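You operate a simulated robot arm through the tools that you are given. There is no shell and no other tool. Be economical: measure what you need, move in short steps, check, and stop when the job is done.

You run a simulated robot arm. Do the job below in one go: nothing can be reset, and whatever is moved stays where it is left.

Task
Fit the black seal from bench drawer 3 and close up the filter block.
Fine: the cracked grey seal goes in the yellow parts tray; drawer shut, brass cover on, both turn clamps tight.
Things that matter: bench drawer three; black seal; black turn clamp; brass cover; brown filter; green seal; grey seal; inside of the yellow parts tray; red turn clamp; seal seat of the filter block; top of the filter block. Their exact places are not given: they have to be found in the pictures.

Only the result counts: the job must be done as asked and must still hold three seconds after the hand-in. Knocking over, shifting, dropping, spilling or breaking anything else fails it. A push-on lid holds only when it is set on centred and level and pressed home; a screw cap is set on level and turned clockwise until tight.

Robot
A 6-joint arm with a two-finger gripper on a trunk, on a base that drives. Base frame: it is fixed to the floor where the robot stands at the start and does not move with it; the origin is under the middle of the robot, x ahead of it, y to its left, z up. Readings come in m, rad, newtons and seconds.
Its first joint turns from -2.897 to 2.897 rad. Places, roughly: bench drawer three [0.7, 0.4, 0.7]; black turn clamp [0.7, 0.1, 1]; inside of the yellow parts tray [0.9, 0, 0.9]; red turn clamp [0.7, -0.1, 1]; seal seat of the filter block [0.7, 0, 0.9]; top of the filter block [0.7, 0, 0.9]. Payload 2.54 kg.
The TCP is the grasp point between the finger pads, 0.03 m short of the fingertips. In the tool frame z runs along the fingers and y along their closing line. The gripper opens to 0.116 m. The gripper's body begins 0.095 m behind the TCP.
Orientation is that of the tool frame in the base frame, as a unit quaternion [x, y, z, w]. With the fingers straight down and closing along the base's y, the tool's x points along the base's -x, its y along +y and its z along -z.

Tools
- The arm moves only by the tool play_rows. Its argument "targets" is a list that holds one entry, the list of rows, each a list of 7 numbers: the gripper command, from -1 (fully open) to 1 (shut), values between in proportion, then the shift along the tool's x, y, z in m, then the turn, a rotation vector about the tool's x, y, z in rad. In form: [[[grip, x, y, z, rx, ry, rz], ...]]. A call has 1 to 10 rows; each row is the pose to reach, as a shift and turn from the pose commanded when the call began, along the tool's axes at that moment. A row lasts 0.2 s, in which the tool goes at most 0.05 m and 0.15 rad; a call with a longer step from one row to the next is refused whole, and so is a gripper value outside its range. A pose out of reach is approached as far as the arm can. The call stops where the force on the tool passes 40 N (or 10 N more than at its start, if that is more) or the arm is blocked; 0.2 s more then pass. Each finger travels about 0.072 m/s and halts on what it meets, pressing with about 30 N; the grip force reading is that of the motor and also rises with nothing between the fingers. The clock runs only during rows and for 0.2 s after the last one: add rows that repeat a pose to give the fingers time. It gives the time, the measured TCP pose, the force on the tool (base axes), the opening and the grip force at its end, in the units of the frame above (readings bear some noise), with the torque about the TCP (base axes, N m) and any sound that the robot's microphone picked up.
- Cameras (640 x 400 px; columns grow to the right, rows downward): "scene" is now at [-0.0279, 0.1588, 1.4096]; the picture's right is [0.09, -1.00, 0.00], its down [-0.53, -0.05, -0.84] and it looks along [0.84, 0.07, -0.54] (base axes); focal length 248 px, centre (320, 200). "wrist" rides on the gripper at [0.069, -0.015, -0.122] in the tool frame; the picture's right is [0.21, 0.98, 0.00], its down [-0.83, 0.18, -0.53] and it looks along [-0.52, 0.11, 0.85] (tool axes); focal length 251 px, centre (320, 200).
- snapshot(camera): a new picture of that camera. It takes no simulated time.
- roll_base(legs): drives the robot by 1 to 6 legs, each [ahead, left, turn to the left] in m, m and rad, along the robot's own axes; the way and the turn of a leg run together, so that a leg with both is an arc; at most 1.5 m and 3.142 rad a leg. The arm and the cameras ride along, it lands a little off, and it stops where it bumps. It gives what a move gives.
- pan_tilt(pan, tilt): turns the head with the scene camera to pan (to the left, within 2.094 rad either way) and tilt (down, from -0.506 to 1.204), counted from straight ahead of the robot. It gives what a move gives.
- probe_pixels(camera, pixels): for up to 12 pixels [column, row] of the newest picture of that camera ("zoom" is the newest enlarged one), the place [x, y, z] in the base frame of the surface seen there, good to about 0.003 m. It takes no simulated time.
- inspect(camera, box): a new picture of the part [left, top, right, bottom] of that camera's present view, enlarged. It takes no simulated time.
- hand_in(): hands the job in; it is judged then, once.

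Keep the steps short. Do not move on a guess: measure, check each grasp and each placing, and mend mistakes. In all there are 80 turns and 52 pictures (those below and enlarged ones count). Leave the gripper open and the arm clear of the work at the hand-in unless told otherwise, and finish with a single line.

The tools are called after "Request:" as name(argument=value, ...) on one line, values as JSON. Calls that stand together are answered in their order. play_rows: Moves the arm, as the interface text tells. Its arguments: {"type":"object","properties":{"targets":{"type":"array"}},"required":["targets"]} The other tools are called the same way: roll_base (legs) drives the base; pan_tilt (pan, tilt) turns the head that bears the scene camera; snapshot (camera) takes a picture; probe_pixels (camera, pixels) gives the place of the surface under pixels of a picture; inspect (camera, box) takes an enlarged picture of a part of a camera's view; hand_in () hands the job in.

At the start:

```text
time_s: 0.0
ee_pos: [0.6276, 0.2534, 1.2367]
orientation: [0.0, 1.0, 0.0, 0.0]
force: [-0.3, 0.1, -0.3]
ft_torque: [-0.01, -0.01, -0.02]
width: 0.1161
grasp_force: 0.0
robot x, y, heading: [0.0001, 0.0007, 0.001]
head pan, tilt: [0.087, 0.565]
```

scene: 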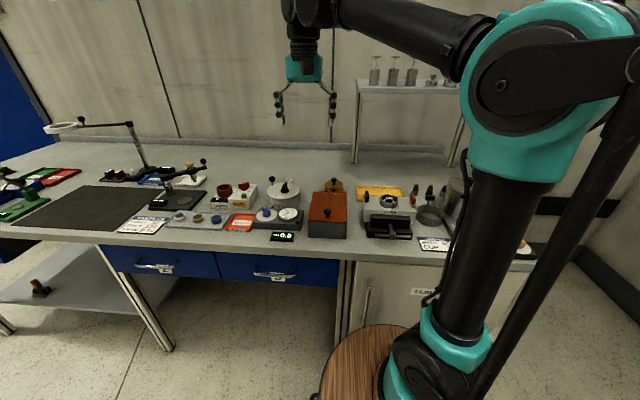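
wrist: 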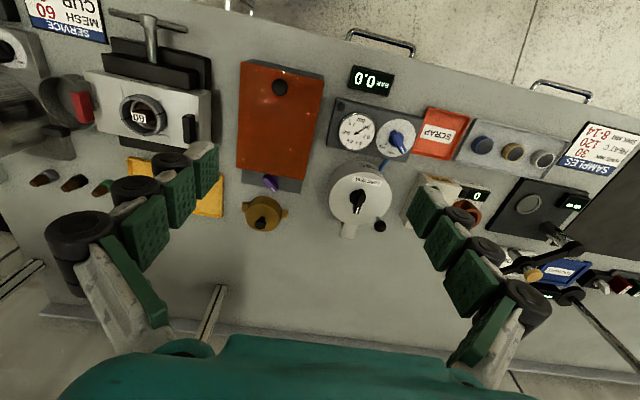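

The filter block seems to be the grey block near wrist pixel (150,110) and scene pixel (390,205). I'll enlarge both views.

Request:
inspect(camera="scene", box=[300, 150, 480, 262])

Request:
inspect(camera="wrist", box=[0, 0, 300, 220])

Request:
inspect(camera="scene", box=[80, 160, 340, 322])

```text
3.56 times, centred on (390, 206) of scene
```

zoom: 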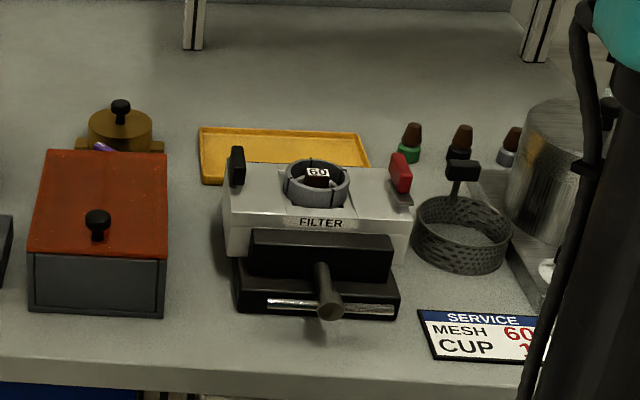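

```text
1.82 times, centred on (150, 110) of wrist
```

zoom: 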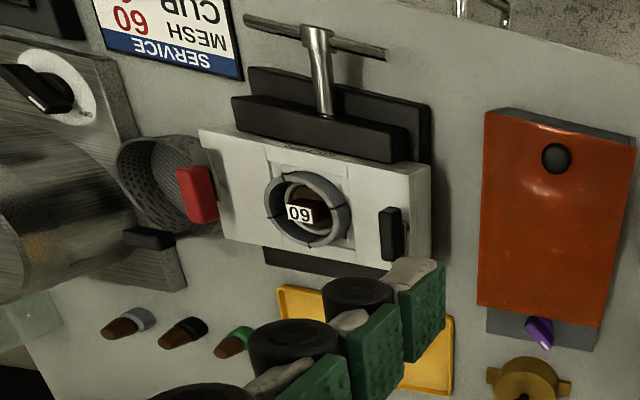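

```text
2.46 times, centred on (210, 241) of scene
```

zoom: 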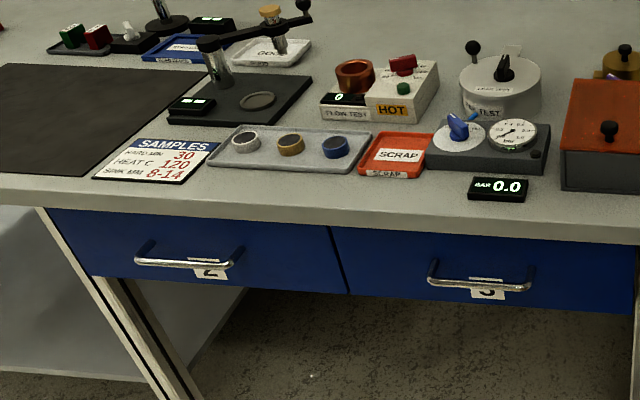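

The block holds a cracked grey ring seal around the brown "60" filter. The clamps stand to either side, the cover is behind the orange box, and drawer 3 is the right-hand blue one. I'll probe the main points, first in the newest zoom and then in the scene.

Request:
probe_pixels(camera="zoom", pixels=[[430, 287], [533, 294], [480, 287], [345, 255], [620, 280], [620, 65], [623, 48], [610, 128], [637, 195], [480, 225]])

Request:
probe_pixels(camera="scene", pixels=[[389, 196], [389, 206], [380, 202], [398, 202], [413, 198], [366, 196], [367, 205], [413, 208], [380, 190], [334, 184], [378, 195]])

Request:
probe_pixels(camera="wrist", pixels=[[142, 115], [142, 97], [122, 114], [162, 112], [84, 107], [188, 128], [264, 212], [247, 210], [285, 213], [132, 168], [215, 205], [205, 213]])

```text
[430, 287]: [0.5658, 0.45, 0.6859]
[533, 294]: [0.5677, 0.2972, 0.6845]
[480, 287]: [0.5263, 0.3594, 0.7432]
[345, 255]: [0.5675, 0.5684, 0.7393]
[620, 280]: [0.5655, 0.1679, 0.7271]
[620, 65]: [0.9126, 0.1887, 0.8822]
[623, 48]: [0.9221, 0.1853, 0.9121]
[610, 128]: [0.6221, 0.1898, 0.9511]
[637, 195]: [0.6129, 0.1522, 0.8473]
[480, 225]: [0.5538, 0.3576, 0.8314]
```

```text
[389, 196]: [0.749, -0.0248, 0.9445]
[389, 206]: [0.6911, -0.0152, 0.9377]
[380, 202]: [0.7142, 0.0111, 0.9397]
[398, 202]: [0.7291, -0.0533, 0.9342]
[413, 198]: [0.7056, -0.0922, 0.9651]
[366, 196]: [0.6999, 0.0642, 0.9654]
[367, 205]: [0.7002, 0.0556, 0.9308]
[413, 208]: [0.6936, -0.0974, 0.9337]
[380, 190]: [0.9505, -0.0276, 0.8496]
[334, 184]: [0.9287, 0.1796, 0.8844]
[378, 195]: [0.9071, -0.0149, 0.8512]
```

```text
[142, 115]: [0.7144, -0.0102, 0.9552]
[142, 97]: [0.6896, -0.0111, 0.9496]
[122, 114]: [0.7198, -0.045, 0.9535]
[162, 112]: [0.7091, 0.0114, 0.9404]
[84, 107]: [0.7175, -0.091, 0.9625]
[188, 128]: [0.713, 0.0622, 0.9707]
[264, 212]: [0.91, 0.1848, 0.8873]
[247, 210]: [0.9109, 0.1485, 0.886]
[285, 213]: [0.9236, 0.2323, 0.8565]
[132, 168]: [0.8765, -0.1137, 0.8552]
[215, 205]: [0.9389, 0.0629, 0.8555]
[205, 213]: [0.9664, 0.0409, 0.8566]
```

Block top is at z≈0.935 and the ring centre is near (0.715,-0.018). Next I move the wrist camera over the block for a close look.

Request:
play_rows(targets=[[[-1, 0.002, -0.045, 0.015, 0, 0, 0], [-1, 0.004, -0.09, 0.03, 0, 0, 0], [-1, 0.006, -0.135, 0.045, 0, 0, 0], [-1, 0.008, -0.18, 0.06, 0, 0, 0], [-1, 0.01, -0.225, 0.08, 0, 0, 0], [-1, 0.012, -0.265, 0.1, 0, 0, 0], [-1, 0.0136, -0.29, 0.12, 0, 0, 0]]])

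Request:
snapshot(camera="wrist")

```text
time_s: 1.6
ee_pos: [0.6158, -0.0356, 1.1147]
orientation: [0.0, 1.0, 0.0, 0.0]
force: [-0.6, -0.8, 0.4]
ft_torque: [-0.04, -0.01, -0.02]
width: 0.1161
grasp_force: 0.1
robot x, y, heading: [0.0022, -0.0015, 0.005]
head pan, tilt: [0.087, 0.565]
```

```text
46 pictures are left
```

wrist: 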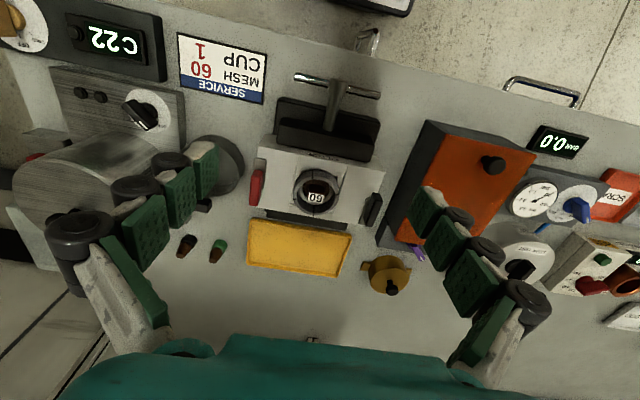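

Request:
inspect(camera="wrist", box=[230, 120, 430, 300])

Request:
probe_pixels(camera="wrist", pixels=[[316, 172], [316, 213], [295, 190], [337, 193], [316, 192], [256, 187], [372, 208], [298, 245], [262, 230], [335, 262], [388, 288], [386, 272]])

```text
2.22 times, centred on (330, 210) of wrist
```

zoom: 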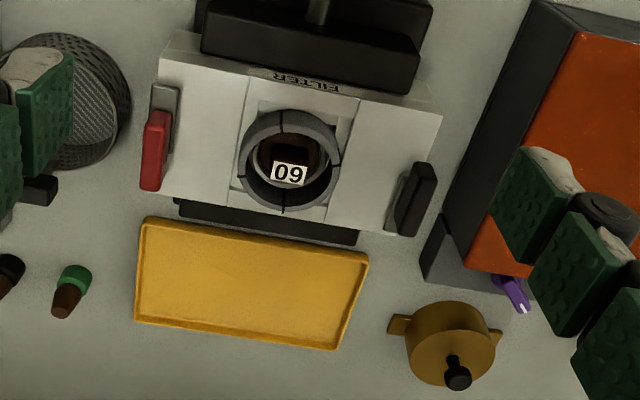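

```text
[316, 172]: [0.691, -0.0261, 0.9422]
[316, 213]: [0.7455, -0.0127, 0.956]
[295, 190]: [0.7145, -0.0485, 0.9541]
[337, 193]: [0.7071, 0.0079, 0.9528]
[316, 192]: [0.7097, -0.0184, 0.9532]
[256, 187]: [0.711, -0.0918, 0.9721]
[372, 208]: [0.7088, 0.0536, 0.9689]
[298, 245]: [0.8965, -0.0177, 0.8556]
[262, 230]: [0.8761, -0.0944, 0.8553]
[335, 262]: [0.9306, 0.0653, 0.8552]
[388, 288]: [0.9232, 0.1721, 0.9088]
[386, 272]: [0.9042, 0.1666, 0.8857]
```

Next I probe the details of the ring, clamps, tray and cover in this zoom.

Request:
probe_pixels(camera="zoom", pixels=[[288, 117], [288, 203], [246, 158], [334, 165], [262, 175], [318, 160], [288, 160], [262, 115], [240, 200], [350, 120], [390, 150], [288, 130]])

Request:
probe_pixels(camera="zoom", pixels=[[158, 120], [150, 185], [166, 95], [172, 150], [425, 170], [412, 230], [408, 190], [401, 225], [398, 324], [495, 340], [450, 345], [458, 380]])

Request:
probe_pixels(camera="zoom", pixels=[[140, 222], [365, 257], [137, 322], [335, 347], [250, 230], [240, 275], [455, 358], [440, 315], [455, 305], [410, 345]])

```text
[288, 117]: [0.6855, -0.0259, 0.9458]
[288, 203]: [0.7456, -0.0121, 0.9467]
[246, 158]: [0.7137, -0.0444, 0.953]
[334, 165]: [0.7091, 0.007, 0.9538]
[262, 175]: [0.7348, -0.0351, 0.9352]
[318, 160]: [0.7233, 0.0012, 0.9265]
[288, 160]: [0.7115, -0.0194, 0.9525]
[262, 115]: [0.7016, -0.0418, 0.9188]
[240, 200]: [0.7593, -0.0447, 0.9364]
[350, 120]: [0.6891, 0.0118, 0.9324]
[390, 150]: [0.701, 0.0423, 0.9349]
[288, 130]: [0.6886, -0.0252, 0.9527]
```

```text
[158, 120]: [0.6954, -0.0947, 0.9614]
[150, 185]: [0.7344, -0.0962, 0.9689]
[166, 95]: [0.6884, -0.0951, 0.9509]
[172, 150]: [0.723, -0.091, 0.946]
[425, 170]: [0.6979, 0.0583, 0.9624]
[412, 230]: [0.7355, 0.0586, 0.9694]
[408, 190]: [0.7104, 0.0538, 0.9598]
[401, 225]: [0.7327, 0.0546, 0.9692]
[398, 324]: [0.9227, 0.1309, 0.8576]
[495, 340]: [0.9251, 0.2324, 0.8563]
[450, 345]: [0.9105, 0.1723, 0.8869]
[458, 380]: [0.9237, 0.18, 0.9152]
```

```text
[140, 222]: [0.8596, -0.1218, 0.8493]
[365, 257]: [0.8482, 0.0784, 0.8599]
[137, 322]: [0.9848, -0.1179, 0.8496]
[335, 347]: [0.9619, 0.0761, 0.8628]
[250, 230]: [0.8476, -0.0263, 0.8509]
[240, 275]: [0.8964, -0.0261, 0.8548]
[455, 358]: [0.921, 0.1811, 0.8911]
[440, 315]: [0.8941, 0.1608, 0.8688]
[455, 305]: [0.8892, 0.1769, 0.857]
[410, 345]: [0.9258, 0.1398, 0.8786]
```

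Request:
inspect(camera="wrist", box=[246, 155, 390, 245])

Request:
inspect(camera="scene", box=[350, 178, 430, 228])

```text
4.44 times, centred on (318, 200) of wrist
```

zoom: 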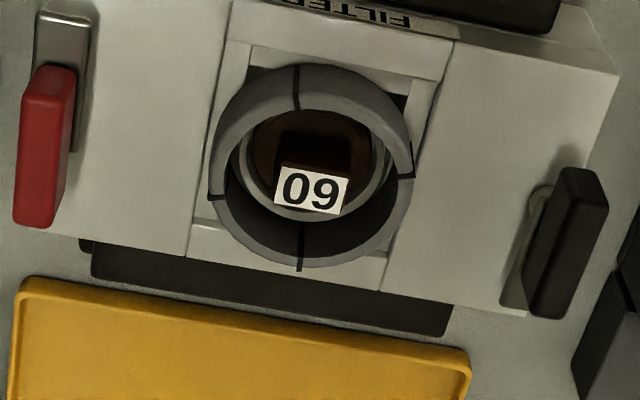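

```text
8.00 times, centred on (390, 203) of scene
```

zoom: 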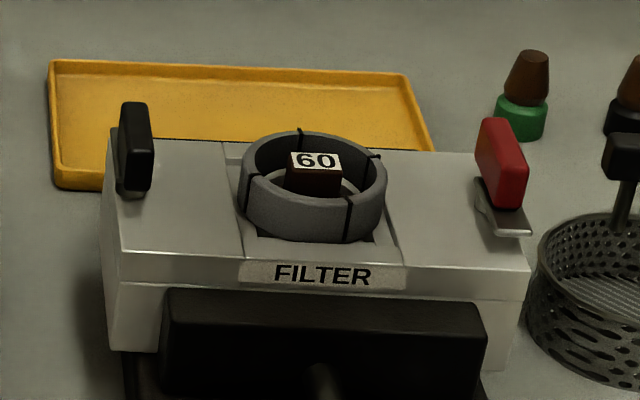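

The grey ring stands proud of the block with the brown filter inside it, and the levers are upright at both ends. I'll measure the ring's rim in a fresh wrist zoom.

Request:
inspect(camera="wrist", box=[246, 155, 390, 245])

Request:
probe_pixels(camera="zoom", pixels=[[222, 150], [408, 160], [320, 78], [290, 260], [250, 60], [200, 250], [260, 70], [390, 85], [150, 120], [500, 200], [60, 130], [580, 230]])

Request:
probe_pixels(camera="zoom", pixels=[[60, 20], [75, 140], [540, 195], [510, 300], [40, 215], [595, 185], [545, 310], [315, 190], [262, 120], [375, 120], [340, 70], [215, 60]])

```text
4.44 times, centred on (318, 200) of wrist
```

zoom: 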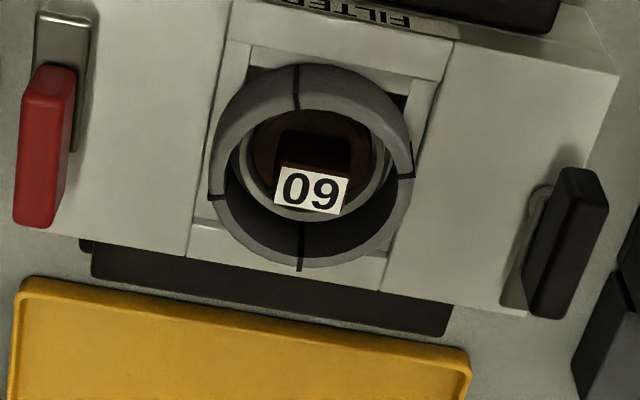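

```text
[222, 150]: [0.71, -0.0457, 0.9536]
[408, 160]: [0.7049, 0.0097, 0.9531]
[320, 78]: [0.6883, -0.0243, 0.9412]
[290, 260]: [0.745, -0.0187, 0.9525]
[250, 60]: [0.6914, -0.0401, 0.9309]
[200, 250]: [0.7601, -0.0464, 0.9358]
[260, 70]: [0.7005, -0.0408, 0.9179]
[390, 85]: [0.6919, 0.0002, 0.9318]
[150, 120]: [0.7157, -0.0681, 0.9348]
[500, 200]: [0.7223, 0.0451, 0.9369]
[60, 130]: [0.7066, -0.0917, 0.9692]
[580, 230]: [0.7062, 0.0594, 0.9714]
```

```text
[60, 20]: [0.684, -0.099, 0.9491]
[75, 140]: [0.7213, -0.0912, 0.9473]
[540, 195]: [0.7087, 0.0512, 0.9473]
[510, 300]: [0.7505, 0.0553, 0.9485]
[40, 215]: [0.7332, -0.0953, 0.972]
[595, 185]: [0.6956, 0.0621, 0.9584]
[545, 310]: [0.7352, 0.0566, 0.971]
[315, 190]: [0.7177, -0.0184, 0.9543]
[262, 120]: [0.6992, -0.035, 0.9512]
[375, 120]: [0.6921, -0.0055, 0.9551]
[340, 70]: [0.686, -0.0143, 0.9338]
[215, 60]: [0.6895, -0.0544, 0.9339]
```

The ring is centred at about (0.715,-0.019), radius about 0.031, top at z 0.953. Both lever arms point away from the ring along x and should swing clockwise over it. Next I go above the grey ring with the fingers half open.

Request:
play_rows(targets=[[[-0.46, -0.03, 0.005, 0.02, 0, 0, 0], [-0.46, -0.06, 0.01, 0.04, 0, 0, 0], [-0.46, -0.085, 0.015, 0.06, 0, 0, 0], [-0.46, -0.1, 0.0165, 0.085, 0, 0, 0], [-0.46, -0.1, 0.0165, 0.095, 0, 0, 0], [-0.46, -0.1, 0.0165, 0.095, 0, 0, 0]]])

Request:
snapshot(camera="wrist")

```text
time_s: 3.0
ee_pos: [0.7164, -0.0208, 1.0205]
orientation: [0.001, 1.0, 0.0, 0.0]
force: [0.0, -0.1, 0.2]
ft_torque: [-0.02, 0.01, 0.02]
width: 0.0846
grasp_force: 0.0
robot x, y, heading: [0.0001, -0.0007, -0.001]
head pan, tilt: [0.087, 0.565]
```

```text
41 pictures are left
```

wrist: 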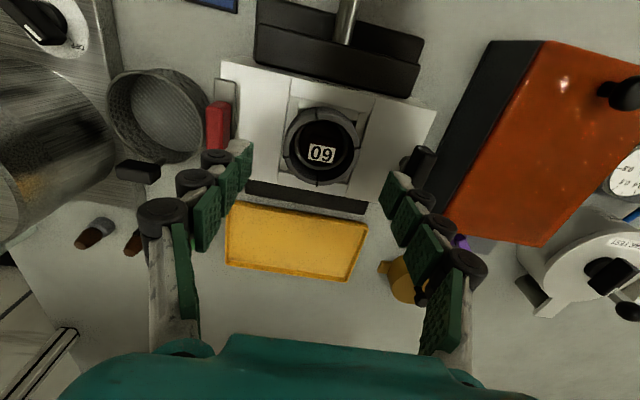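

Fingers are above the ring, one on each side. I descend to z≈0.969, close, and hold.

Request:
play_rows(targets=[[[-0.46, 0, 0.001, 0.025, 0, 0, 0], [-0.46, 0, 0.001, 0.045, 0, 0, 0], [-0.46, 0, 0.001, 0.051, 0, 0, 0], [0, 0, 0.001, 0.051, 0, 0, 0], [0.5, 0, 0.001, 0.051, 0, 0, 0], [0.5, 0, 0.001, 0.051, 0, 0, 0], [0.5, 0, 0.001, 0.051, 0, 0, 0]]])

Request:
inspect(camera="wrist", box=[180, 80, 440, 242])

```text
time_s: 4.6
ee_pos: [0.7156, -0.0198, 0.9695]
orientation: [0.0, 1.0, 0.0, 0.0]
force: [0.5, 2.6, 5.7]
ft_torque: [0.1, -0.03, -0.01]
width: 0.0606
grasp_force: 29.8
robot x, y, heading: [0.0035, -0.0012, -0.002]
head pan, tilt: [0.087, 0.565]
```

```text
2.46 times, centred on (310, 161) of wrist
```

zoom: 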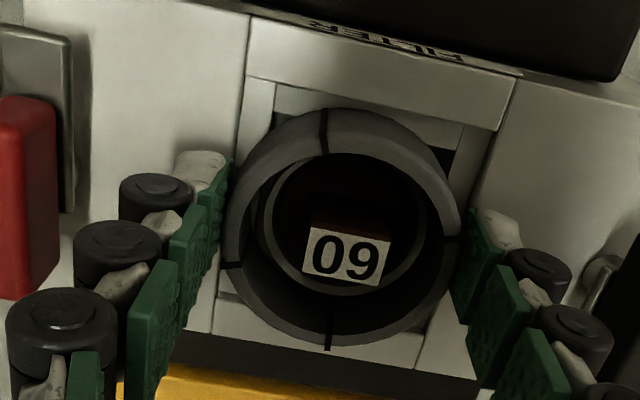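

Gripped at 0.0606 m, which matches the ring. I lift straight up.

Request:
play_rows(targets=[[[0.5, 0, 0, -0.01, 0, 0, 0], [0.5, 0, 0, -0.02, 0, 0, 0], [0.5, 0, 0, -0.04, 0, 0, 0], [0.5, 0, 0, -0.06, 0, 0, 0], [0.5, 0, 0, -0.08, 0, 0, 0]]])

Request:
snapshot(camera="wrist")

Request:
inspect(camera="scene", box=[340, 150, 450, 220])

```text
time_s: 5.8
ee_pos: [0.7136, -0.0208, 1.051]
orientation: [0.0, 1.0, 0.0, 0.0]
force: [-0.1, -0.2, 0.5]
ft_torque: [0.0, -0.01, 0.01]
width: 0.0605
grasp_force: 29.9
robot x, y, heading: [0.0018, -0.0032, 0.0]
head pan, tilt: [0.087, 0.565]
```

```text
39 pictures are left
```

wrist: 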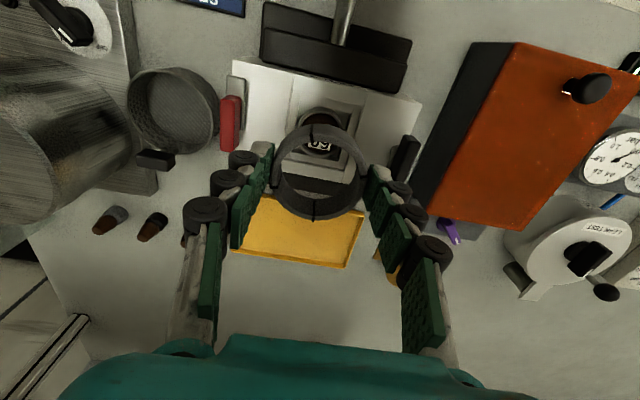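

```text
5.71 times, centred on (395, 185) of scene
```

zoom: 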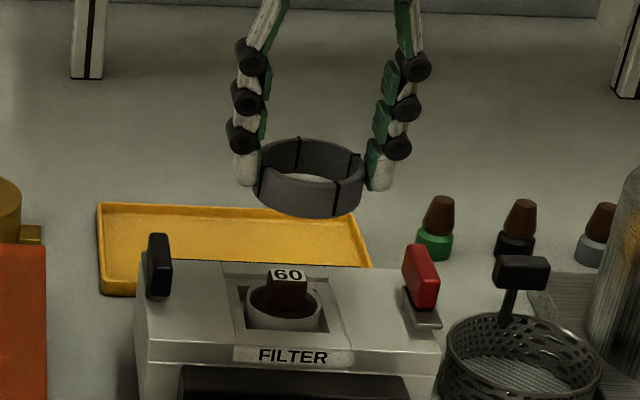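

The seal is held and level. I'll probe the seal's height, the seat and the tray.

Request:
probe_pixels(camera="zoom", pixels=[[310, 182], [310, 213], [310, 142], [262, 190], [362, 180], [284, 325], [284, 276], [246, 300], [322, 310], [260, 275], [260, 325], [200, 250]])

Request:
probe_pixels(camera="wrist", pixels=[[240, 260], [345, 265], [362, 216], [300, 245], [320, 145], [297, 118], [345, 122], [352, 155], [322, 115]])

```text
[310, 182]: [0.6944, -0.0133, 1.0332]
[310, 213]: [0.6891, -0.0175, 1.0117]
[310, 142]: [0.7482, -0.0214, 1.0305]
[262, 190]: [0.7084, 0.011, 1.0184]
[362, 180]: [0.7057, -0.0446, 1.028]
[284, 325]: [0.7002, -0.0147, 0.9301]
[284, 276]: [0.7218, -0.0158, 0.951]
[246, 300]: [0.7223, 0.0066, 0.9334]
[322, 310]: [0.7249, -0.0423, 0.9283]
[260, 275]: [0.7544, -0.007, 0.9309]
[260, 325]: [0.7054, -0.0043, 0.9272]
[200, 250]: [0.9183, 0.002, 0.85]
```

```text
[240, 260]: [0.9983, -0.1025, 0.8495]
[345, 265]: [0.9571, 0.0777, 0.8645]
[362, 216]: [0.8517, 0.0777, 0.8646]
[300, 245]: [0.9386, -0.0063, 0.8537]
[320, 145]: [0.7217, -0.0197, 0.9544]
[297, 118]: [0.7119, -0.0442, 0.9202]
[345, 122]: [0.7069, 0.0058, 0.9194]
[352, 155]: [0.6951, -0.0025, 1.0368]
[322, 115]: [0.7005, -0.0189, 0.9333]
```

Request:
probe_pixels(camera="scene", pixels=[[358, 93], [400, 95], [440, 97], [357, 84], [355, 162], [372, 75]])

```text
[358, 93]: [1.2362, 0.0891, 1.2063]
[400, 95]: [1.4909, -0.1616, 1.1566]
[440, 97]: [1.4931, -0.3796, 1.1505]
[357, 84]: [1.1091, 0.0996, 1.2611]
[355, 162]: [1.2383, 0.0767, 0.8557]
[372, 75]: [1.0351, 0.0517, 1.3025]
```

Request:
probe_pixels(camera="scene", pixels=[[360, 86], [380, 87], [400, 87], [420, 88], [400, 84], [420, 84], [393, 75], [410, 76], [440, 87]])

Request:
snapshot(camera="scene")

```text
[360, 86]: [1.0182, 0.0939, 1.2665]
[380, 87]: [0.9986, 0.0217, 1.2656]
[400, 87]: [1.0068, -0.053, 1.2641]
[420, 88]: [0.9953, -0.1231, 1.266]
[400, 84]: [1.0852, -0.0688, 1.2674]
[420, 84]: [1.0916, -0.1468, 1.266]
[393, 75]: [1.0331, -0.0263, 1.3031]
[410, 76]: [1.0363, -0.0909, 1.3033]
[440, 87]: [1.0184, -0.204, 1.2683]
```

```text
37 pictures are left
```

scene: 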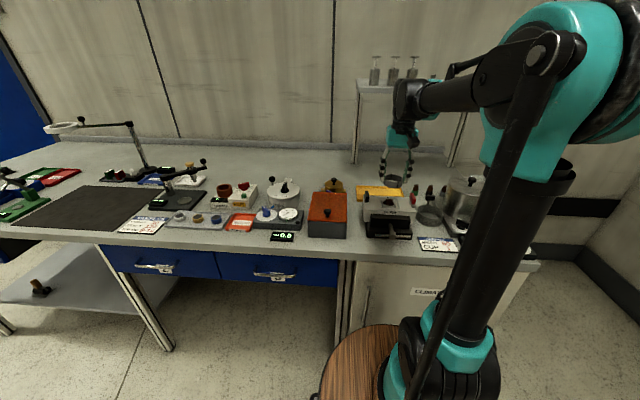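

The shelf front edge is at x≈1.0, z≈1.26, so I'll place the seal in the near half of the tray at x≈0.89. That keeps the wrist clear. I move over and down.

Request:
play_rows(targets=[[[0.5, -0.04, 0, 0, 0, 0, 0], [0.5, -0.08, 0, 0, 0, 0, 0], [0.5, -0.12, 0, 0.015, 0, 0, 0], [0.5, -0.15, 0, 0.045, 0, 0, 0], [0.5, -0.17, 0, 0.08, 0, 0, 0], [0.5, -0.178, 0, 0.11, 0, 0, 0], [0.5, -0.178, 0, 0.13, 0, 0, 0], [0.5, -0.178, 0, 0.14, 0, 0, 0]]])

Request:
inspect(camera="scene", box=[340, 140, 450, 220])

```text
time_s: 7.6
ee_pos: [0.8935, -0.0213, 0.9112]
orientation: [0.0, 1.0, 0.0, 0.0]
force: [0.6, 0.7, 1.2]
ft_torque: [-0.01, 0.01, -0.02]
width: 0.0604
grasp_force: 29.9
robot x, y, heading: [-0.0012, -0.0016, -0.001]
head pan, tilt: [0.087, 0.565]
```

```text
5.00 times, centred on (395, 180) of scene
```

zoom: 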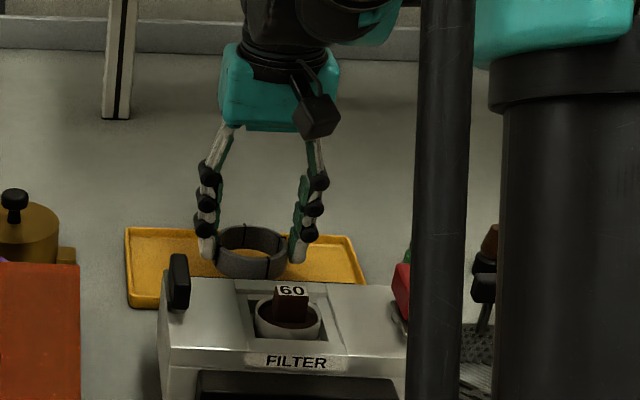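

Over the tray. I lower slowly and watch the force.

Request:
play_rows(targets=[[[0.5, 0, 0, 0.004, 0, 0, 0], [0.5, 0, 0, 0.008, 0, 0, 0], [0.5, 0, 0, 0.011, 0, 0, 0], [0.5, 0, 0, 0.014, 0, 0, 0], [0.5, 0, 0, 0.016, 0, 0, 0]]])

```text
time_s: 8.8
ee_pos: [0.8931, -0.0212, 0.894]
orientation: [0.0, 1.0, -0.001, 0.001]
force: [0.6, 0.8, 0.2]
ft_torque: [0.02, 0.0, 0.0]
width: 0.0603
grasp_force: 29.9
robot x, y, heading: [0.0019, 0.0007, -0.002]
head pan, tilt: [0.087, 0.565]
```

Request:
play_rows(targets=[[[0.5, 0, 0, 0.002, 0, 0, 0], [0.5, 0, 0, 0.004, 0, 0, 0], [0.5, 0, 0, 0.006, 0, 0, 0], [0.5, 0, 0, 0.007, 0, 0, 0]]])

Request:
inspect(camera="wrist", box=[200, 80, 440, 242])

```text
time_s: 9.8
ee_pos: [0.8922, -0.0202, 0.8887]
orientation: [-0.001, 1.0, 0.0, 0.001]
force: [7.7, 0.2, 36.0]
ft_torque: [-0.02, -0.37, 0.01]
width: 0.0608
grasp_force: 30.0
robot x, y, heading: [-0.003, 0.0003, -0.0]
head pan, tilt: [0.087, 0.565]
```

```text
2.47 times, centred on (320, 161) of wrist
```

zoom: 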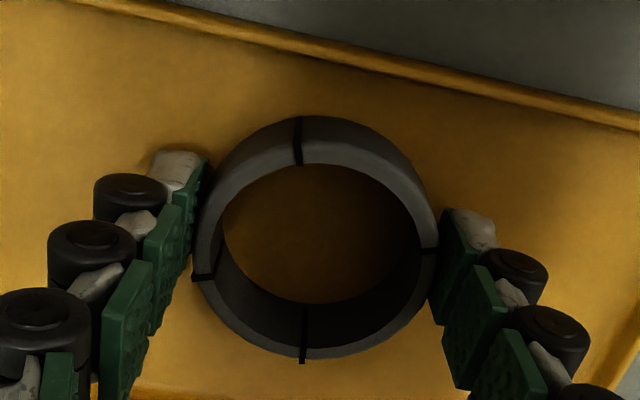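

Contact reached, with the seal on the tray floor. I ease up 2 mm, release and rise.

Request:
play_rows(targets=[[[0.5, 0, 0, -0.003, 0, 0, 0], [0.0, 0, 0, -0.003, 0, 0, 0], [-0.3, 0, 0, -0.003, 0, 0, 0], [-0.3, 0, 0, -0.003, 0, 0, 0], [-0.3, 0, 0, -0.025, 0, 0, 0], [-0.3, 0, 0, -0.07, 0, 0, 0], [-0.3, 0.03, 0, -0.11, 0, 0, 0], [-0.3, 0.075, 0, -0.13, 0, 0, 0], [-0.3, 0.12, 0, -0.14, 0, 0, 0]]])

Request:
snapshot(camera="wrist")

```text
time_s: 11.8
ee_pos: [0.7708, -0.0215, 1.0289]
orientation: [0.0, 1.0, 0.0, 0.0]
force: [-0.2, 0.1, 0.4]
ft_torque: [0.02, 0.06, -0.03]
width: 0.0753
grasp_force: 0.1
robot x, y, heading: [-0.0024, -0.0033, 0.006]
head pan, tilt: [0.087, 0.565]
```

```text
34 pictures are left
```

wrist: 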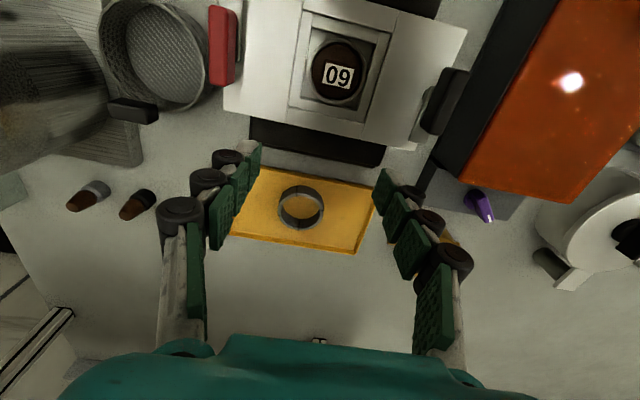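

The grey seal lies flat in the tray. From this angle I'll measure the seat.

Request:
inspect(camera="wrist", box=[250, 0, 426, 110])

Request:
probe_pixels(camera="zoom", pixels=[[315, 130], [315, 150], [222, 260], [410, 260], [315, 380], [230, 250], [420, 255], [320, 270], [200, 130], [440, 150], [420, 370], [200, 340]])

```text
3.64 times, centred on (338, 55) of wrist
```

zoom: 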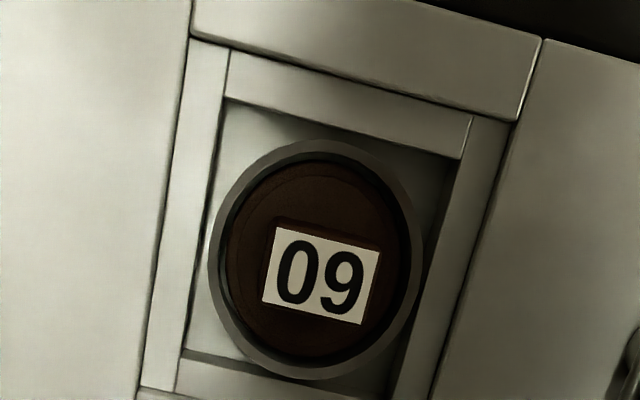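

```text
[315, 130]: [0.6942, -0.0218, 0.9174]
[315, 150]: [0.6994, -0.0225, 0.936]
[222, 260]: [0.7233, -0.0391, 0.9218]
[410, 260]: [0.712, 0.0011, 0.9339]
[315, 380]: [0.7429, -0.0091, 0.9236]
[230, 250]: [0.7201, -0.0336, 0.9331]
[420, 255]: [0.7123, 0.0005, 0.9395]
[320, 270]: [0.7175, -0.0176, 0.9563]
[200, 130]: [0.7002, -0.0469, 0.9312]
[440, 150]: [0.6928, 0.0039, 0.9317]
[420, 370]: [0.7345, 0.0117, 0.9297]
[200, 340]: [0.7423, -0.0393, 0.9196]
```

The seat is clear: collar centre (0.716,-0.018), rim z≈0.932. Now the drawer. The handle bar is at about (0.526,0.36,0.743), below the bench edge (x≈0.554). I'll tilt the hand 45° forward with the fingers closing vertically, and begin moving high with rotation.

Request:
play_rows(targets=[[[-0.3, 0.031, 0.033, -0.02, -0.0512, -0.0512, 0.1235], [-0.3, 0.062, 0.066, -0.04, -0.1023, -0.1023, 0.247], [-0.3, 0.093, 0.099, -0.06, -0.1535, -0.1535, 0.3706], [-0.3, 0.124, 0.132, -0.075, -0.2046, -0.2046, 0.4941], [-0.3, 0.155, 0.165, -0.09, -0.2558, -0.2558, 0.6176], [-0.3, 0.186, 0.198, -0.1, -0.307, -0.307, 0.7411], [-0.3, 0.217, 0.231, -0.11, -0.3581, -0.3581, 0.8647], [-0.3, 0.248, 0.264, -0.12, -0.4093, -0.4093, 0.9882], [-0.3, 0.28, 0.3, -0.12, -0.4604, -0.4604, 1.1117], [-0.3, 0.31, 0.335, -0.12, -0.5116, -0.5116, 1.2352]]])

Request:
play_rows(targets=[[[-0.3, 0, 0, 0, -0.0512, -0.0512, 0.1235], [-0.3, 0, 0, 0, -0.1023, -0.1023, 0.247], [-0.3, 0, 0, 0, -0.1023, -0.1023, 0.247]]])

Request:
snapshot(camera="wrist")

Request:
snapshot(camera="scene")

```text
time_s: 14.0
ee_pos: [0.462, 0.3154, 1.1464]
orientation: [0.567, 0.754, 0.235, 0.236]
force: [1.3, -0.2, 0.0]
ft_torque: [0.05, -0.02, 0.05]
width: 0.0752
grasp_force: 0.2
robot x, y, heading: [0.0008, -0.0025, -0.003]
head pan, tilt: [0.087, 0.565]
```

```text
time_s: 14.8
ee_pos: [0.463, 0.3158, 1.1458]
orientation: [0.654, 0.653, 0.27, 0.271]
force: [-0.5, 0.9, 0.1]
ft_torque: [0.01, 0.01, -0.01]
width: 0.0756
grasp_force: 0.1
robot x, y, heading: [0.0006, -0.0, 0.003]
head pan, tilt: [0.087, 0.565]
```

```text
32 pictures are left
```

wrist: 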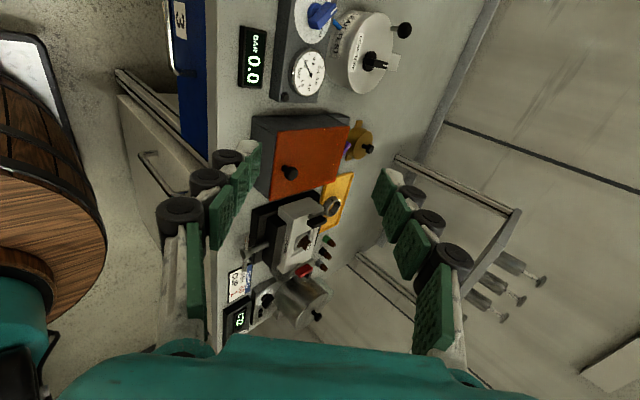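

```text
31 pictures are left
```

scene: 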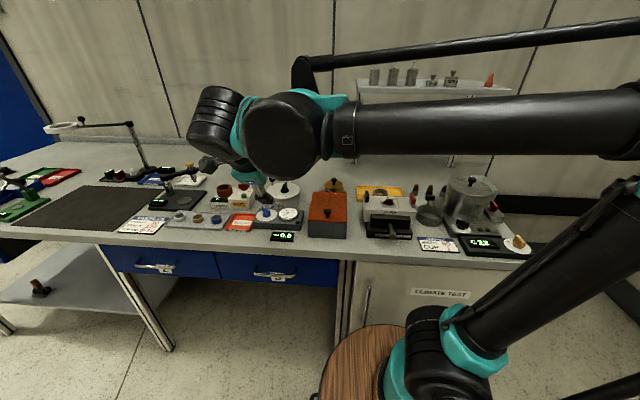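

Orientation is as planned. I'll measure the drawer 3 handle precisely.

Request:
inspect(camera="scene", box=[220, 240, 340, 315])

Request:
probe_pixels(camera="zoom", pixels=[[190, 172], [250, 180], [300, 182], [360, 184], [185, 160], [388, 170], [100, 160], [450, 180], [300, 220], [300, 120], [300, 90], [300, 60]])

```text
5.33 times, centred on (280, 278) of scene
```

zoom: 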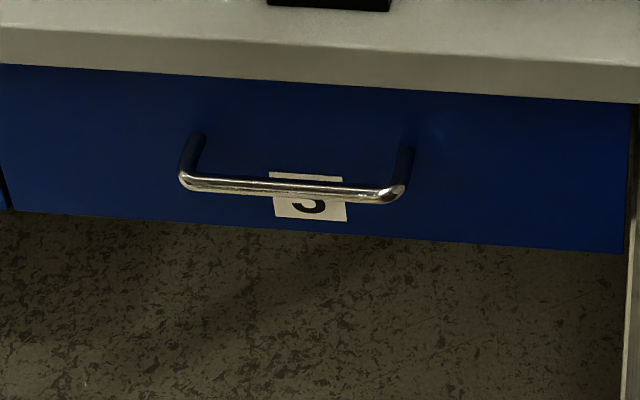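

```text
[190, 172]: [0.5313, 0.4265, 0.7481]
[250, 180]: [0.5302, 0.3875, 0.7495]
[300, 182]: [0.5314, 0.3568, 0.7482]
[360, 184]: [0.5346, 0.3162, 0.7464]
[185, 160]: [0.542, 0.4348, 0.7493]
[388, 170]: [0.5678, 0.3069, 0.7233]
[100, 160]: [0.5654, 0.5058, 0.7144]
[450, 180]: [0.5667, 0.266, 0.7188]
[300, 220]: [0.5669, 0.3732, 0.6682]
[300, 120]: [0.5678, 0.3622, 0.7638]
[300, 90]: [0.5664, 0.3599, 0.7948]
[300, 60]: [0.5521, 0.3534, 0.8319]
```

The bar centre is about (0.532,0.365,0.743) and the drawer face is at x=0.567. I come down in front of the bench to a pre-grasp point 0.1 m back along the fingers, with a narrow opening.

Request:
play_rows(targets=[[[0.3, 0.008, -0.034, 0.031, 0, 0, 0], [0.4, 0.015, -0.068, 0.062, 0, 0, 0], [0.48, 0.022, -0.102, 0.094, 0, 0, 0], [0.48, 0.03, -0.136, 0.125, 0, 0, 0], [0.48, 0.037, -0.17, 0.156, 0, 0, 0], [0.48, 0.044, -0.204, 0.187, 0, 0, 0], [0.48, 0.049, -0.237, 0.2185, 0, 0, 0], [0.48, 0.049, -0.237, 0.2185, 0, 0, 0]]])

Request:
snapshot(camera="wrist")

Request:
inspect(camera="scene", box=[180, 200, 380, 325])

```text
time_s: 16.6
ee_pos: [0.4523, 0.3621, 0.8253]
orientation: [0.652, 0.656, 0.268, 0.27]
force: [-1.1, -0.2, 0.1]
ft_torque: [0.0, 0.02, 0.0]
width: 0.0303
grasp_force: 0.2
robot x, y, heading: [-0.0005, 0.0009, 0.001]
head pan, tilt: [0.087, 0.565]
```

```text
29 pictures are left
```

wrist: 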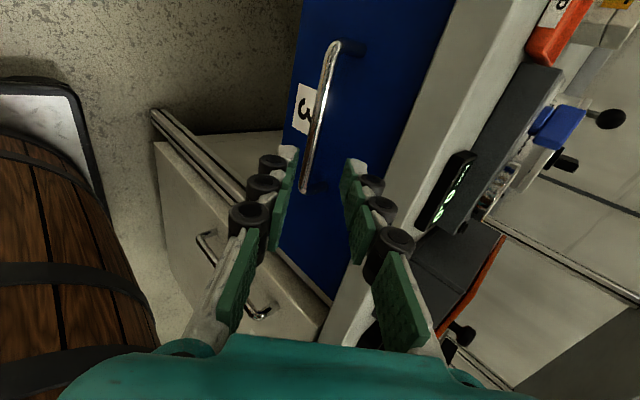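

```text
3.20 times, centred on (280, 262) of scene
```

zoom: 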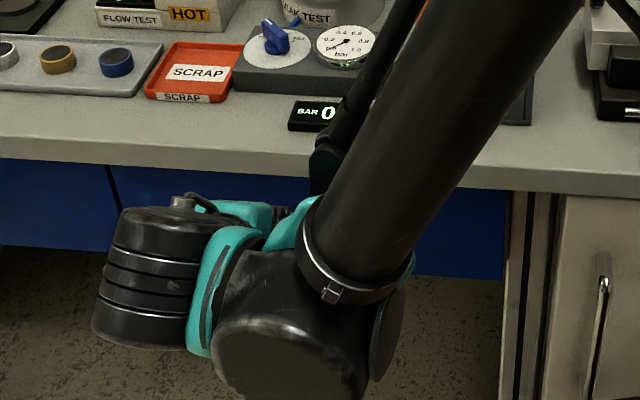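

The bar lies between the fingers. I advance along the fingers, then close on it.

Request:
play_rows(targets=[[[0.48, 0.002, -0.002, 0.04, 0, 0, 0], [0.48, 0.002, -0.002, 0.075, 0, 0, 0], [0.48, 0.002, -0.002, 0.09, 0, 0, 0], [0.48, 0.002, -0.002, 0.099, 0, 0, 0], [0.95, 0.002, -0.002, 0.099, 0, 0, 0], [0.95, 0.002, -0.002, 0.099, 0, 0, 0]]])

Request:
snapshot(camera="wrist")

```text
time_s: 18.0
ee_pos: [0.5214, 0.3685, 0.7572]
orientation: [0.654, 0.653, 0.268, 0.271]
force: [-9.2, -2.6, -19.7]
ft_torque: [-0.02, 0.19, -0.01]
width: 0.0166
grasp_force: 10.5
out of reach, approached as far as the arm can: row 4, 5, 6
robot x, y, heading: [-0.002, -0.0048, -0.004]
head pan, tilt: [0.087, 0.565]
```

```text
27 pictures are left
```

wrist: 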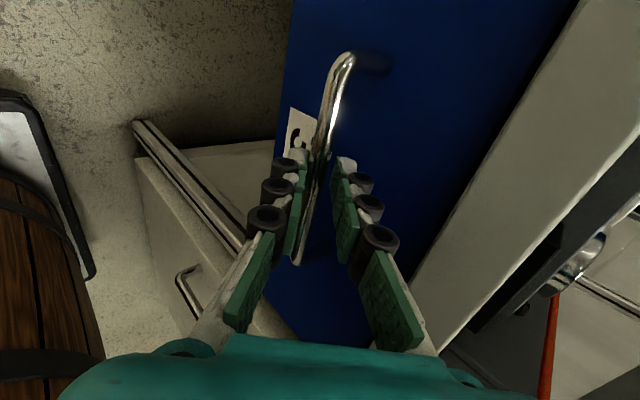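

Request:
play_rows(targets=[[[0.98, 0, -0.004, -0.003, 0, 0, 0], [0.98, 0, -0.005, -0.003, 0, 0, 0], [0.98, 0, -0.005, -0.003, 0, 0, 0]]])

```text
time_s: 19.0
ee_pos: [0.515, 0.3686, 0.7563]
orientation: [0.654, 0.653, 0.268, 0.271]
force: [-0.5, 0.1, -10.8]
ft_torque: [-0.04, 0.14, -0.04]
width: 0.011
grasp_force: 38.5
robot x, y, heading: [-0.0015, -0.0043, 0.001]
head pan, tilt: [0.087, 0.565]
stopped in row 3: the force on the tool passed its limit at 40 N (the readings are from after the stop); the commanded pose is now the measured one
```

The bar is gripped (0.011 m). I pull the drawer straight toward -x.

Request:
play_rows(targets=[[[0.98, 0, -0.012, -0.012, 0, 0, 0], [0.98, 0, -0.026, -0.026, 0, 0, 0], [0.98, 0, -0.04, -0.04, 0, 0, 0], [0.98, 0, -0.056, -0.056, 0, 0, 0], [0.98, 0, -0.072, -0.072, 0, 0, 0], [0.98, 0, -0.088, -0.088, 0, 0, 0], [0.98, 0, -0.104, -0.104, 0, 0, 0]]])

Request:
snapshot(camera="wrist")

```text
time_s: 19.4
ee_pos: [0.5008, 0.3697, 0.756]
orientation: [0.656, 0.653, 0.267, 0.269]
force: [1.3, -1.0, -15.0]
ft_torque: [0.11, 0.17, 0.26]
width: 0.0111
grasp_force: 38.1
out of reach, approached as far as the arm can: row 1, 2
robot x, y, heading: [-0.0018, 0.0025, -0.002]
head pan, tilt: [0.087, 0.565]
stopped in row 2: the force on the tool passed its limit at 42 N (the readings are from after the stop); the commanded pose is now the measured one
```

```text
26 pictures are left
```

wrist: 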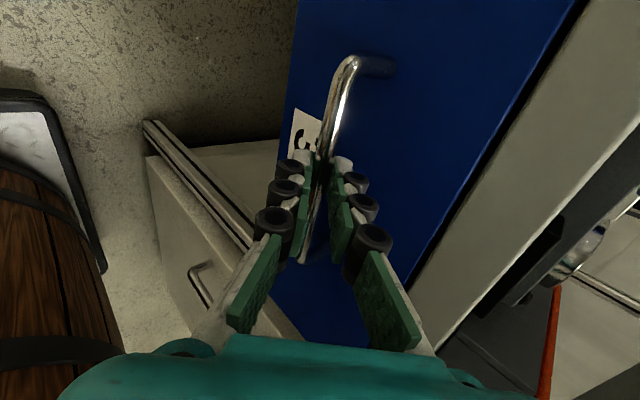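

The arm is near its limit in this pose, so I'll drive the base backward with the bar held, a short trial first.

Request:
roll_base(legs=[[-0.06, 0, 0]])

Request:
snapshot(camera="wrist")

```text
time_s: 20.4
ee_pos: [0.4425, 0.3688, 0.7564]
orientation: [0.655, 0.654, 0.266, 0.27]
force: [0.7, -3.1, -27.2]
ft_torque: [0.11, 0.3, 0.09]
width: 0.0111
grasp_force: 38.5
robot x, y, heading: [-0.0596, 0.0003, 0.004]
head pan, tilt: [0.087, 0.565]
```

```text
25 pictures are left
```

wrist: 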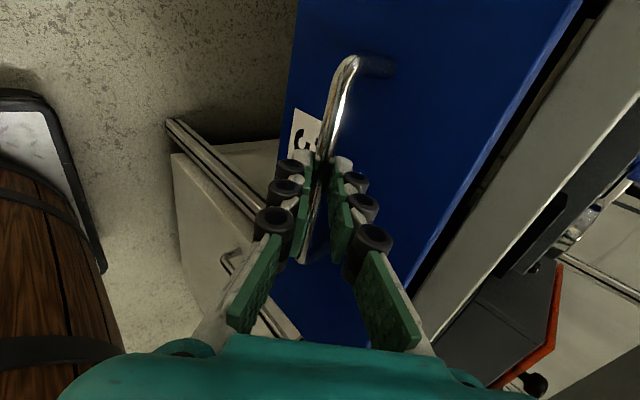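

The drawer slides with the base. I go back 0.14 m more.

Request:
roll_base(legs=[[-0.14, 0, 0]])

Request:
snapshot(camera="wrist")

```text
time_s: 21.7
ee_pos: [0.3011, 0.3694, 0.7575]
orientation: [0.656, 0.653, 0.266, 0.269]
force: [1.3, -17.8, -24.1]
ft_torque: [-0.39, 0.25, -0.35]
width: 0.011
grasp_force: 38.4
robot x, y, heading: [-0.1968, -0.0014, 0.003]
head pan, tilt: [0.087, 0.565]
```

```text
24 pictures are left
```

wrist: 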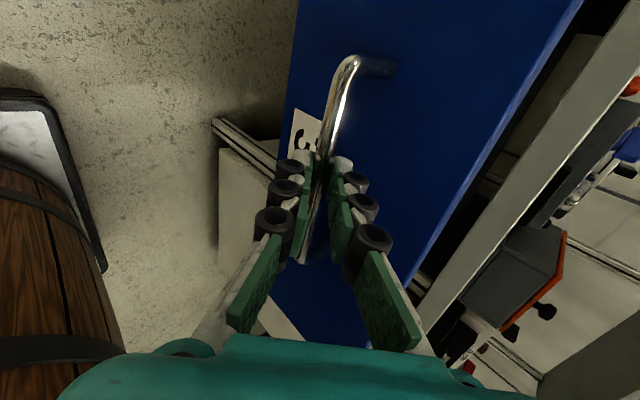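

The drawer is open by about 0.21 m. I let go and back off along the fingers.

Request:
play_rows(targets=[[[0.45, 0, 0, 0, 0, 0, 0], [0.45, 0, 0, 0, 0, 0, 0], [0.45, 0, 0, -0.03, 0, 0, 0], [0.45, 0, 0, -0.07, 0, 0, 0], [0.45, 0, 0.0, -0.115, 0, 0, 0], [0.45, 0, 0.035, -0.145, 0, 0, 0], [0.45, 0, 0.07, -0.175, 0, 0, 0], [0.45, 0, 0.105, -0.205, 0, 0, 0]]])

Request:
pan_tilt(pan=0.35, tilt=0.8)

Request:
snapshot(camera="scene")

```text
time_s: 23.5
ee_pos: [0.2497, 0.3669, 0.9778]
orientation: [0.651, 0.659, 0.262, 0.269]
force: [0.1, 0.3, -0.1]
ft_torque: [-0.01, 0.01, -0.02]
width: 0.0321
grasp_force: 0.1
out of reach, approached as far as the arm can: row 5, 6, 7, 8
robot x, y, heading: [-0.1986, 0.0006, 0.004]
head pan, tilt: [0.087, 0.565]
```

```text
time_s: 24.3
ee_pos: [0.2487, 0.3673, 0.9778]
orientation: [0.652, 0.659, 0.262, 0.269]
force: [-0.3, 0.1, -0.5]
ft_torque: [-0.02, 0.02, 0.0]
width: 0.0319
grasp_force: 0.0
robot x, y, heading: [-0.1984, -0.0025, -0.0]
head pan, tilt: [0.351, 0.799]
```

```text
23 pictures are left
```

scene: 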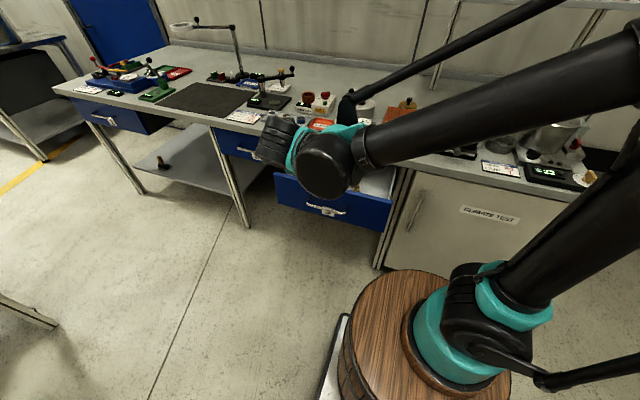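

The drawer is open. I rotate the hand back to pointing straight down, which also puts the wrist camera over the drawer.

Request:
play_rows(targets=[[[0.2, 0, 0, 0, 0.0512, 0.0512, -0.1235], [-0.2, 0, 0, 0, 0.1023, 0.1023, -0.247], [-0.3, 0, 0, 0, 0.1535, 0.1535, -0.3706], [-0.3, 0, 0, 0, 0.2046, 0.2046, -0.4941], [-0.3, 0, 0, 0, 0.2558, 0.2558, -0.6176], [-0.3, 0, 0, 0, 0.307, 0.307, -0.7411], [-0.3, 0, 0, 0, 0.3581, 0.3581, -0.8647], [-0.3, 0, 0, 0, 0.4093, 0.4093, -0.9882], [-0.3, 0, 0, 0, 0.4604, 0.4604, -1.1117], [-0.3, 0, 0, 0, 0.5116, 0.5116, -1.2352]]])

Request:
play_rows(targets=[[[-0.3, 0, 0, 0, 0.0512, 0.0512, -0.1235], [-0.3, 0, 0, 0, 0.1023, 0.1023, -0.247], [-0.3, 0, 0, 0, 0.1023, 0.1023, -0.247]]])

Request:
snapshot(camera="wrist")

```text
time_s: 26.5
ee_pos: [0.2484, 0.3672, 0.9769]
orientation: [0.123, 0.99, 0.049, 0.046]
force: [-0.6, -0.4, 0.3]
ft_torque: [0.03, 0.03, 0.03]
width: 0.0753
grasp_force: 0.2
robot x, y, heading: [-0.2011, 0.0008, 0.003]
head pan, tilt: [0.351, 0.799]
```

```text
time_s: 27.3
ee_pos: [0.2471, 0.3681, 0.9759]
orientation: [0.001, 1.0, -0.002, -0.006]
force: [0.4, 1.2, -0.9]
ft_torque: [0.04, 0.02, -0.03]
width: 0.0752
grasp_force: 0.1
robot x, y, heading: [-0.1974, 0.0027, 0.007]
head pan, tilt: [0.351, 0.799]
```

```text
22 pictures are left
```

wrist: 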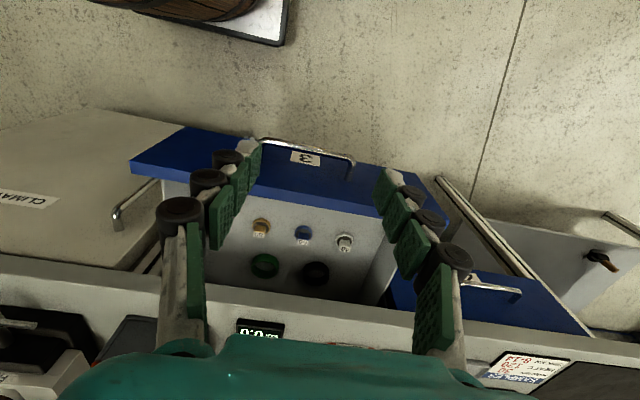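

The drawer shows a green seal at (265,265) and the black seal at (316,275), near the back and close to the bench edge. I'll zoom and measure.

Request:
inspect(camera="wrist", box=[200, 190, 400, 315])

Request:
probe_pixels(camera="zoom", pixels=[[370, 232], [370, 310], [330, 268], [415, 275], [370, 270], [210, 245], [210, 210], [250, 240], [460, 160], [480, 290], [370, 325], [120, 285]])

```text
3.20 times, centred on (300, 252) of wrist
```

zoom: 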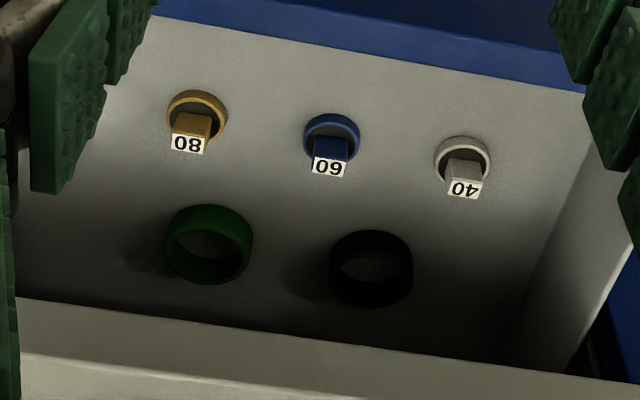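

```text
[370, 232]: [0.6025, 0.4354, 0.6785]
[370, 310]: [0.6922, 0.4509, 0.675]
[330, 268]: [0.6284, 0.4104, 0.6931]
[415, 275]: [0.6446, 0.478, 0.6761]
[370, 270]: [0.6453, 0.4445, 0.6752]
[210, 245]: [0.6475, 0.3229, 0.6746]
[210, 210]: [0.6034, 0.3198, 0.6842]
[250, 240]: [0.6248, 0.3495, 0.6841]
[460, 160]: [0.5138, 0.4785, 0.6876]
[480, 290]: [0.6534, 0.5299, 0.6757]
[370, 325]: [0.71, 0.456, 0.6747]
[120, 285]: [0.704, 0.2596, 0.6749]
```

The black seal is at (0.64,0.444), still under the bench overhang (edge x 0.554), so the drawer has to come out about 0.17 m more. I can hook the front panel from the inside with the fingers pointing down, so I'll measure that panel.

Request:
probe_pixels(camera="zoom", pixels=[[400, 62], [400, 55], [400, 40], [400, 70], [400, 80], [560, 75], [200, 30], [200, 18], [605, 150], [195, 95], [330, 120], [462, 145]])

Request:
probe_pixels(camera="wrist", pixels=[[318, 196], [318, 185], [318, 170], [300, 145], [300, 205], [280, 200], [180, 175], [420, 215], [260, 140], [350, 160]])

```text
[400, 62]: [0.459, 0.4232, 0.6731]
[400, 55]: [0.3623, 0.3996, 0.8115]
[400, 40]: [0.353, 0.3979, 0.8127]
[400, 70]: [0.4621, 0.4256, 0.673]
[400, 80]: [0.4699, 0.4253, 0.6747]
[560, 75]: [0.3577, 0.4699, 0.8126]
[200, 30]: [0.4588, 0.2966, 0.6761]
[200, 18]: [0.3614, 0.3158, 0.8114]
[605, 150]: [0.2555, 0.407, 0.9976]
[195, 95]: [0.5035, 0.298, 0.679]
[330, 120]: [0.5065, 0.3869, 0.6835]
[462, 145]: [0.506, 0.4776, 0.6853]
```

```text
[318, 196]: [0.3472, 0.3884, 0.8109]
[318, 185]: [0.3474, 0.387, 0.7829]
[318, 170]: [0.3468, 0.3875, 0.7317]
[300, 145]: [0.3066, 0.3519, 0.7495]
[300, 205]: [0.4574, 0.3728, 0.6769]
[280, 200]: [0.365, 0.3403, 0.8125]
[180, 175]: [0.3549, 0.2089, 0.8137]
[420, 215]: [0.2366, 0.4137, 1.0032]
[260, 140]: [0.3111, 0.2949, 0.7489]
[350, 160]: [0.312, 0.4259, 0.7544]
```

Panel: inner face x≈0.365, top z 0.812. The filters are at x≈0.505 and the drawer floor is at 0.674. I lower the closed fingers just behind the panel at x≈0.41.

Request:
play_rows(targets=[[[0.6, -0.045, 0, 0, 0, -0.012, 0], [0.9, -0.09, 0, 0, 0, -0.012, 0], [0.9, -0.135, 0, 0, 0, -0.012, 0], [0.9, -0.16, 0, 0, 0, -0.012, 0], [0.9, -0.16, 0, 0.045, 0, -0.012, 0], [0.9, -0.16, 0, 0.09, 0, -0.012, 0], [0.9, -0.16, 0, 0.135, 0, -0.012, 0], [0.9, -0.16, 0, 0.18, 0, -0.012, 0], [0.9, -0.16, 0, 0.18, 0, -0.012, 0]]])

```text
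time_s: 29.3
ee_pos: [0.4085, 0.367, 0.7925]
orientation: [0.002, 1.0, -0.001, 0.001]
force: [0.7, 1.5, -0.5]
ft_torque: [-0.01, -0.01, 0.03]
width: 0.0059
grasp_force: 0.1
robot x, y, heading: [-0.1979, -0.0047, 0.004]
head pan, tilt: [0.351, 0.799]
```

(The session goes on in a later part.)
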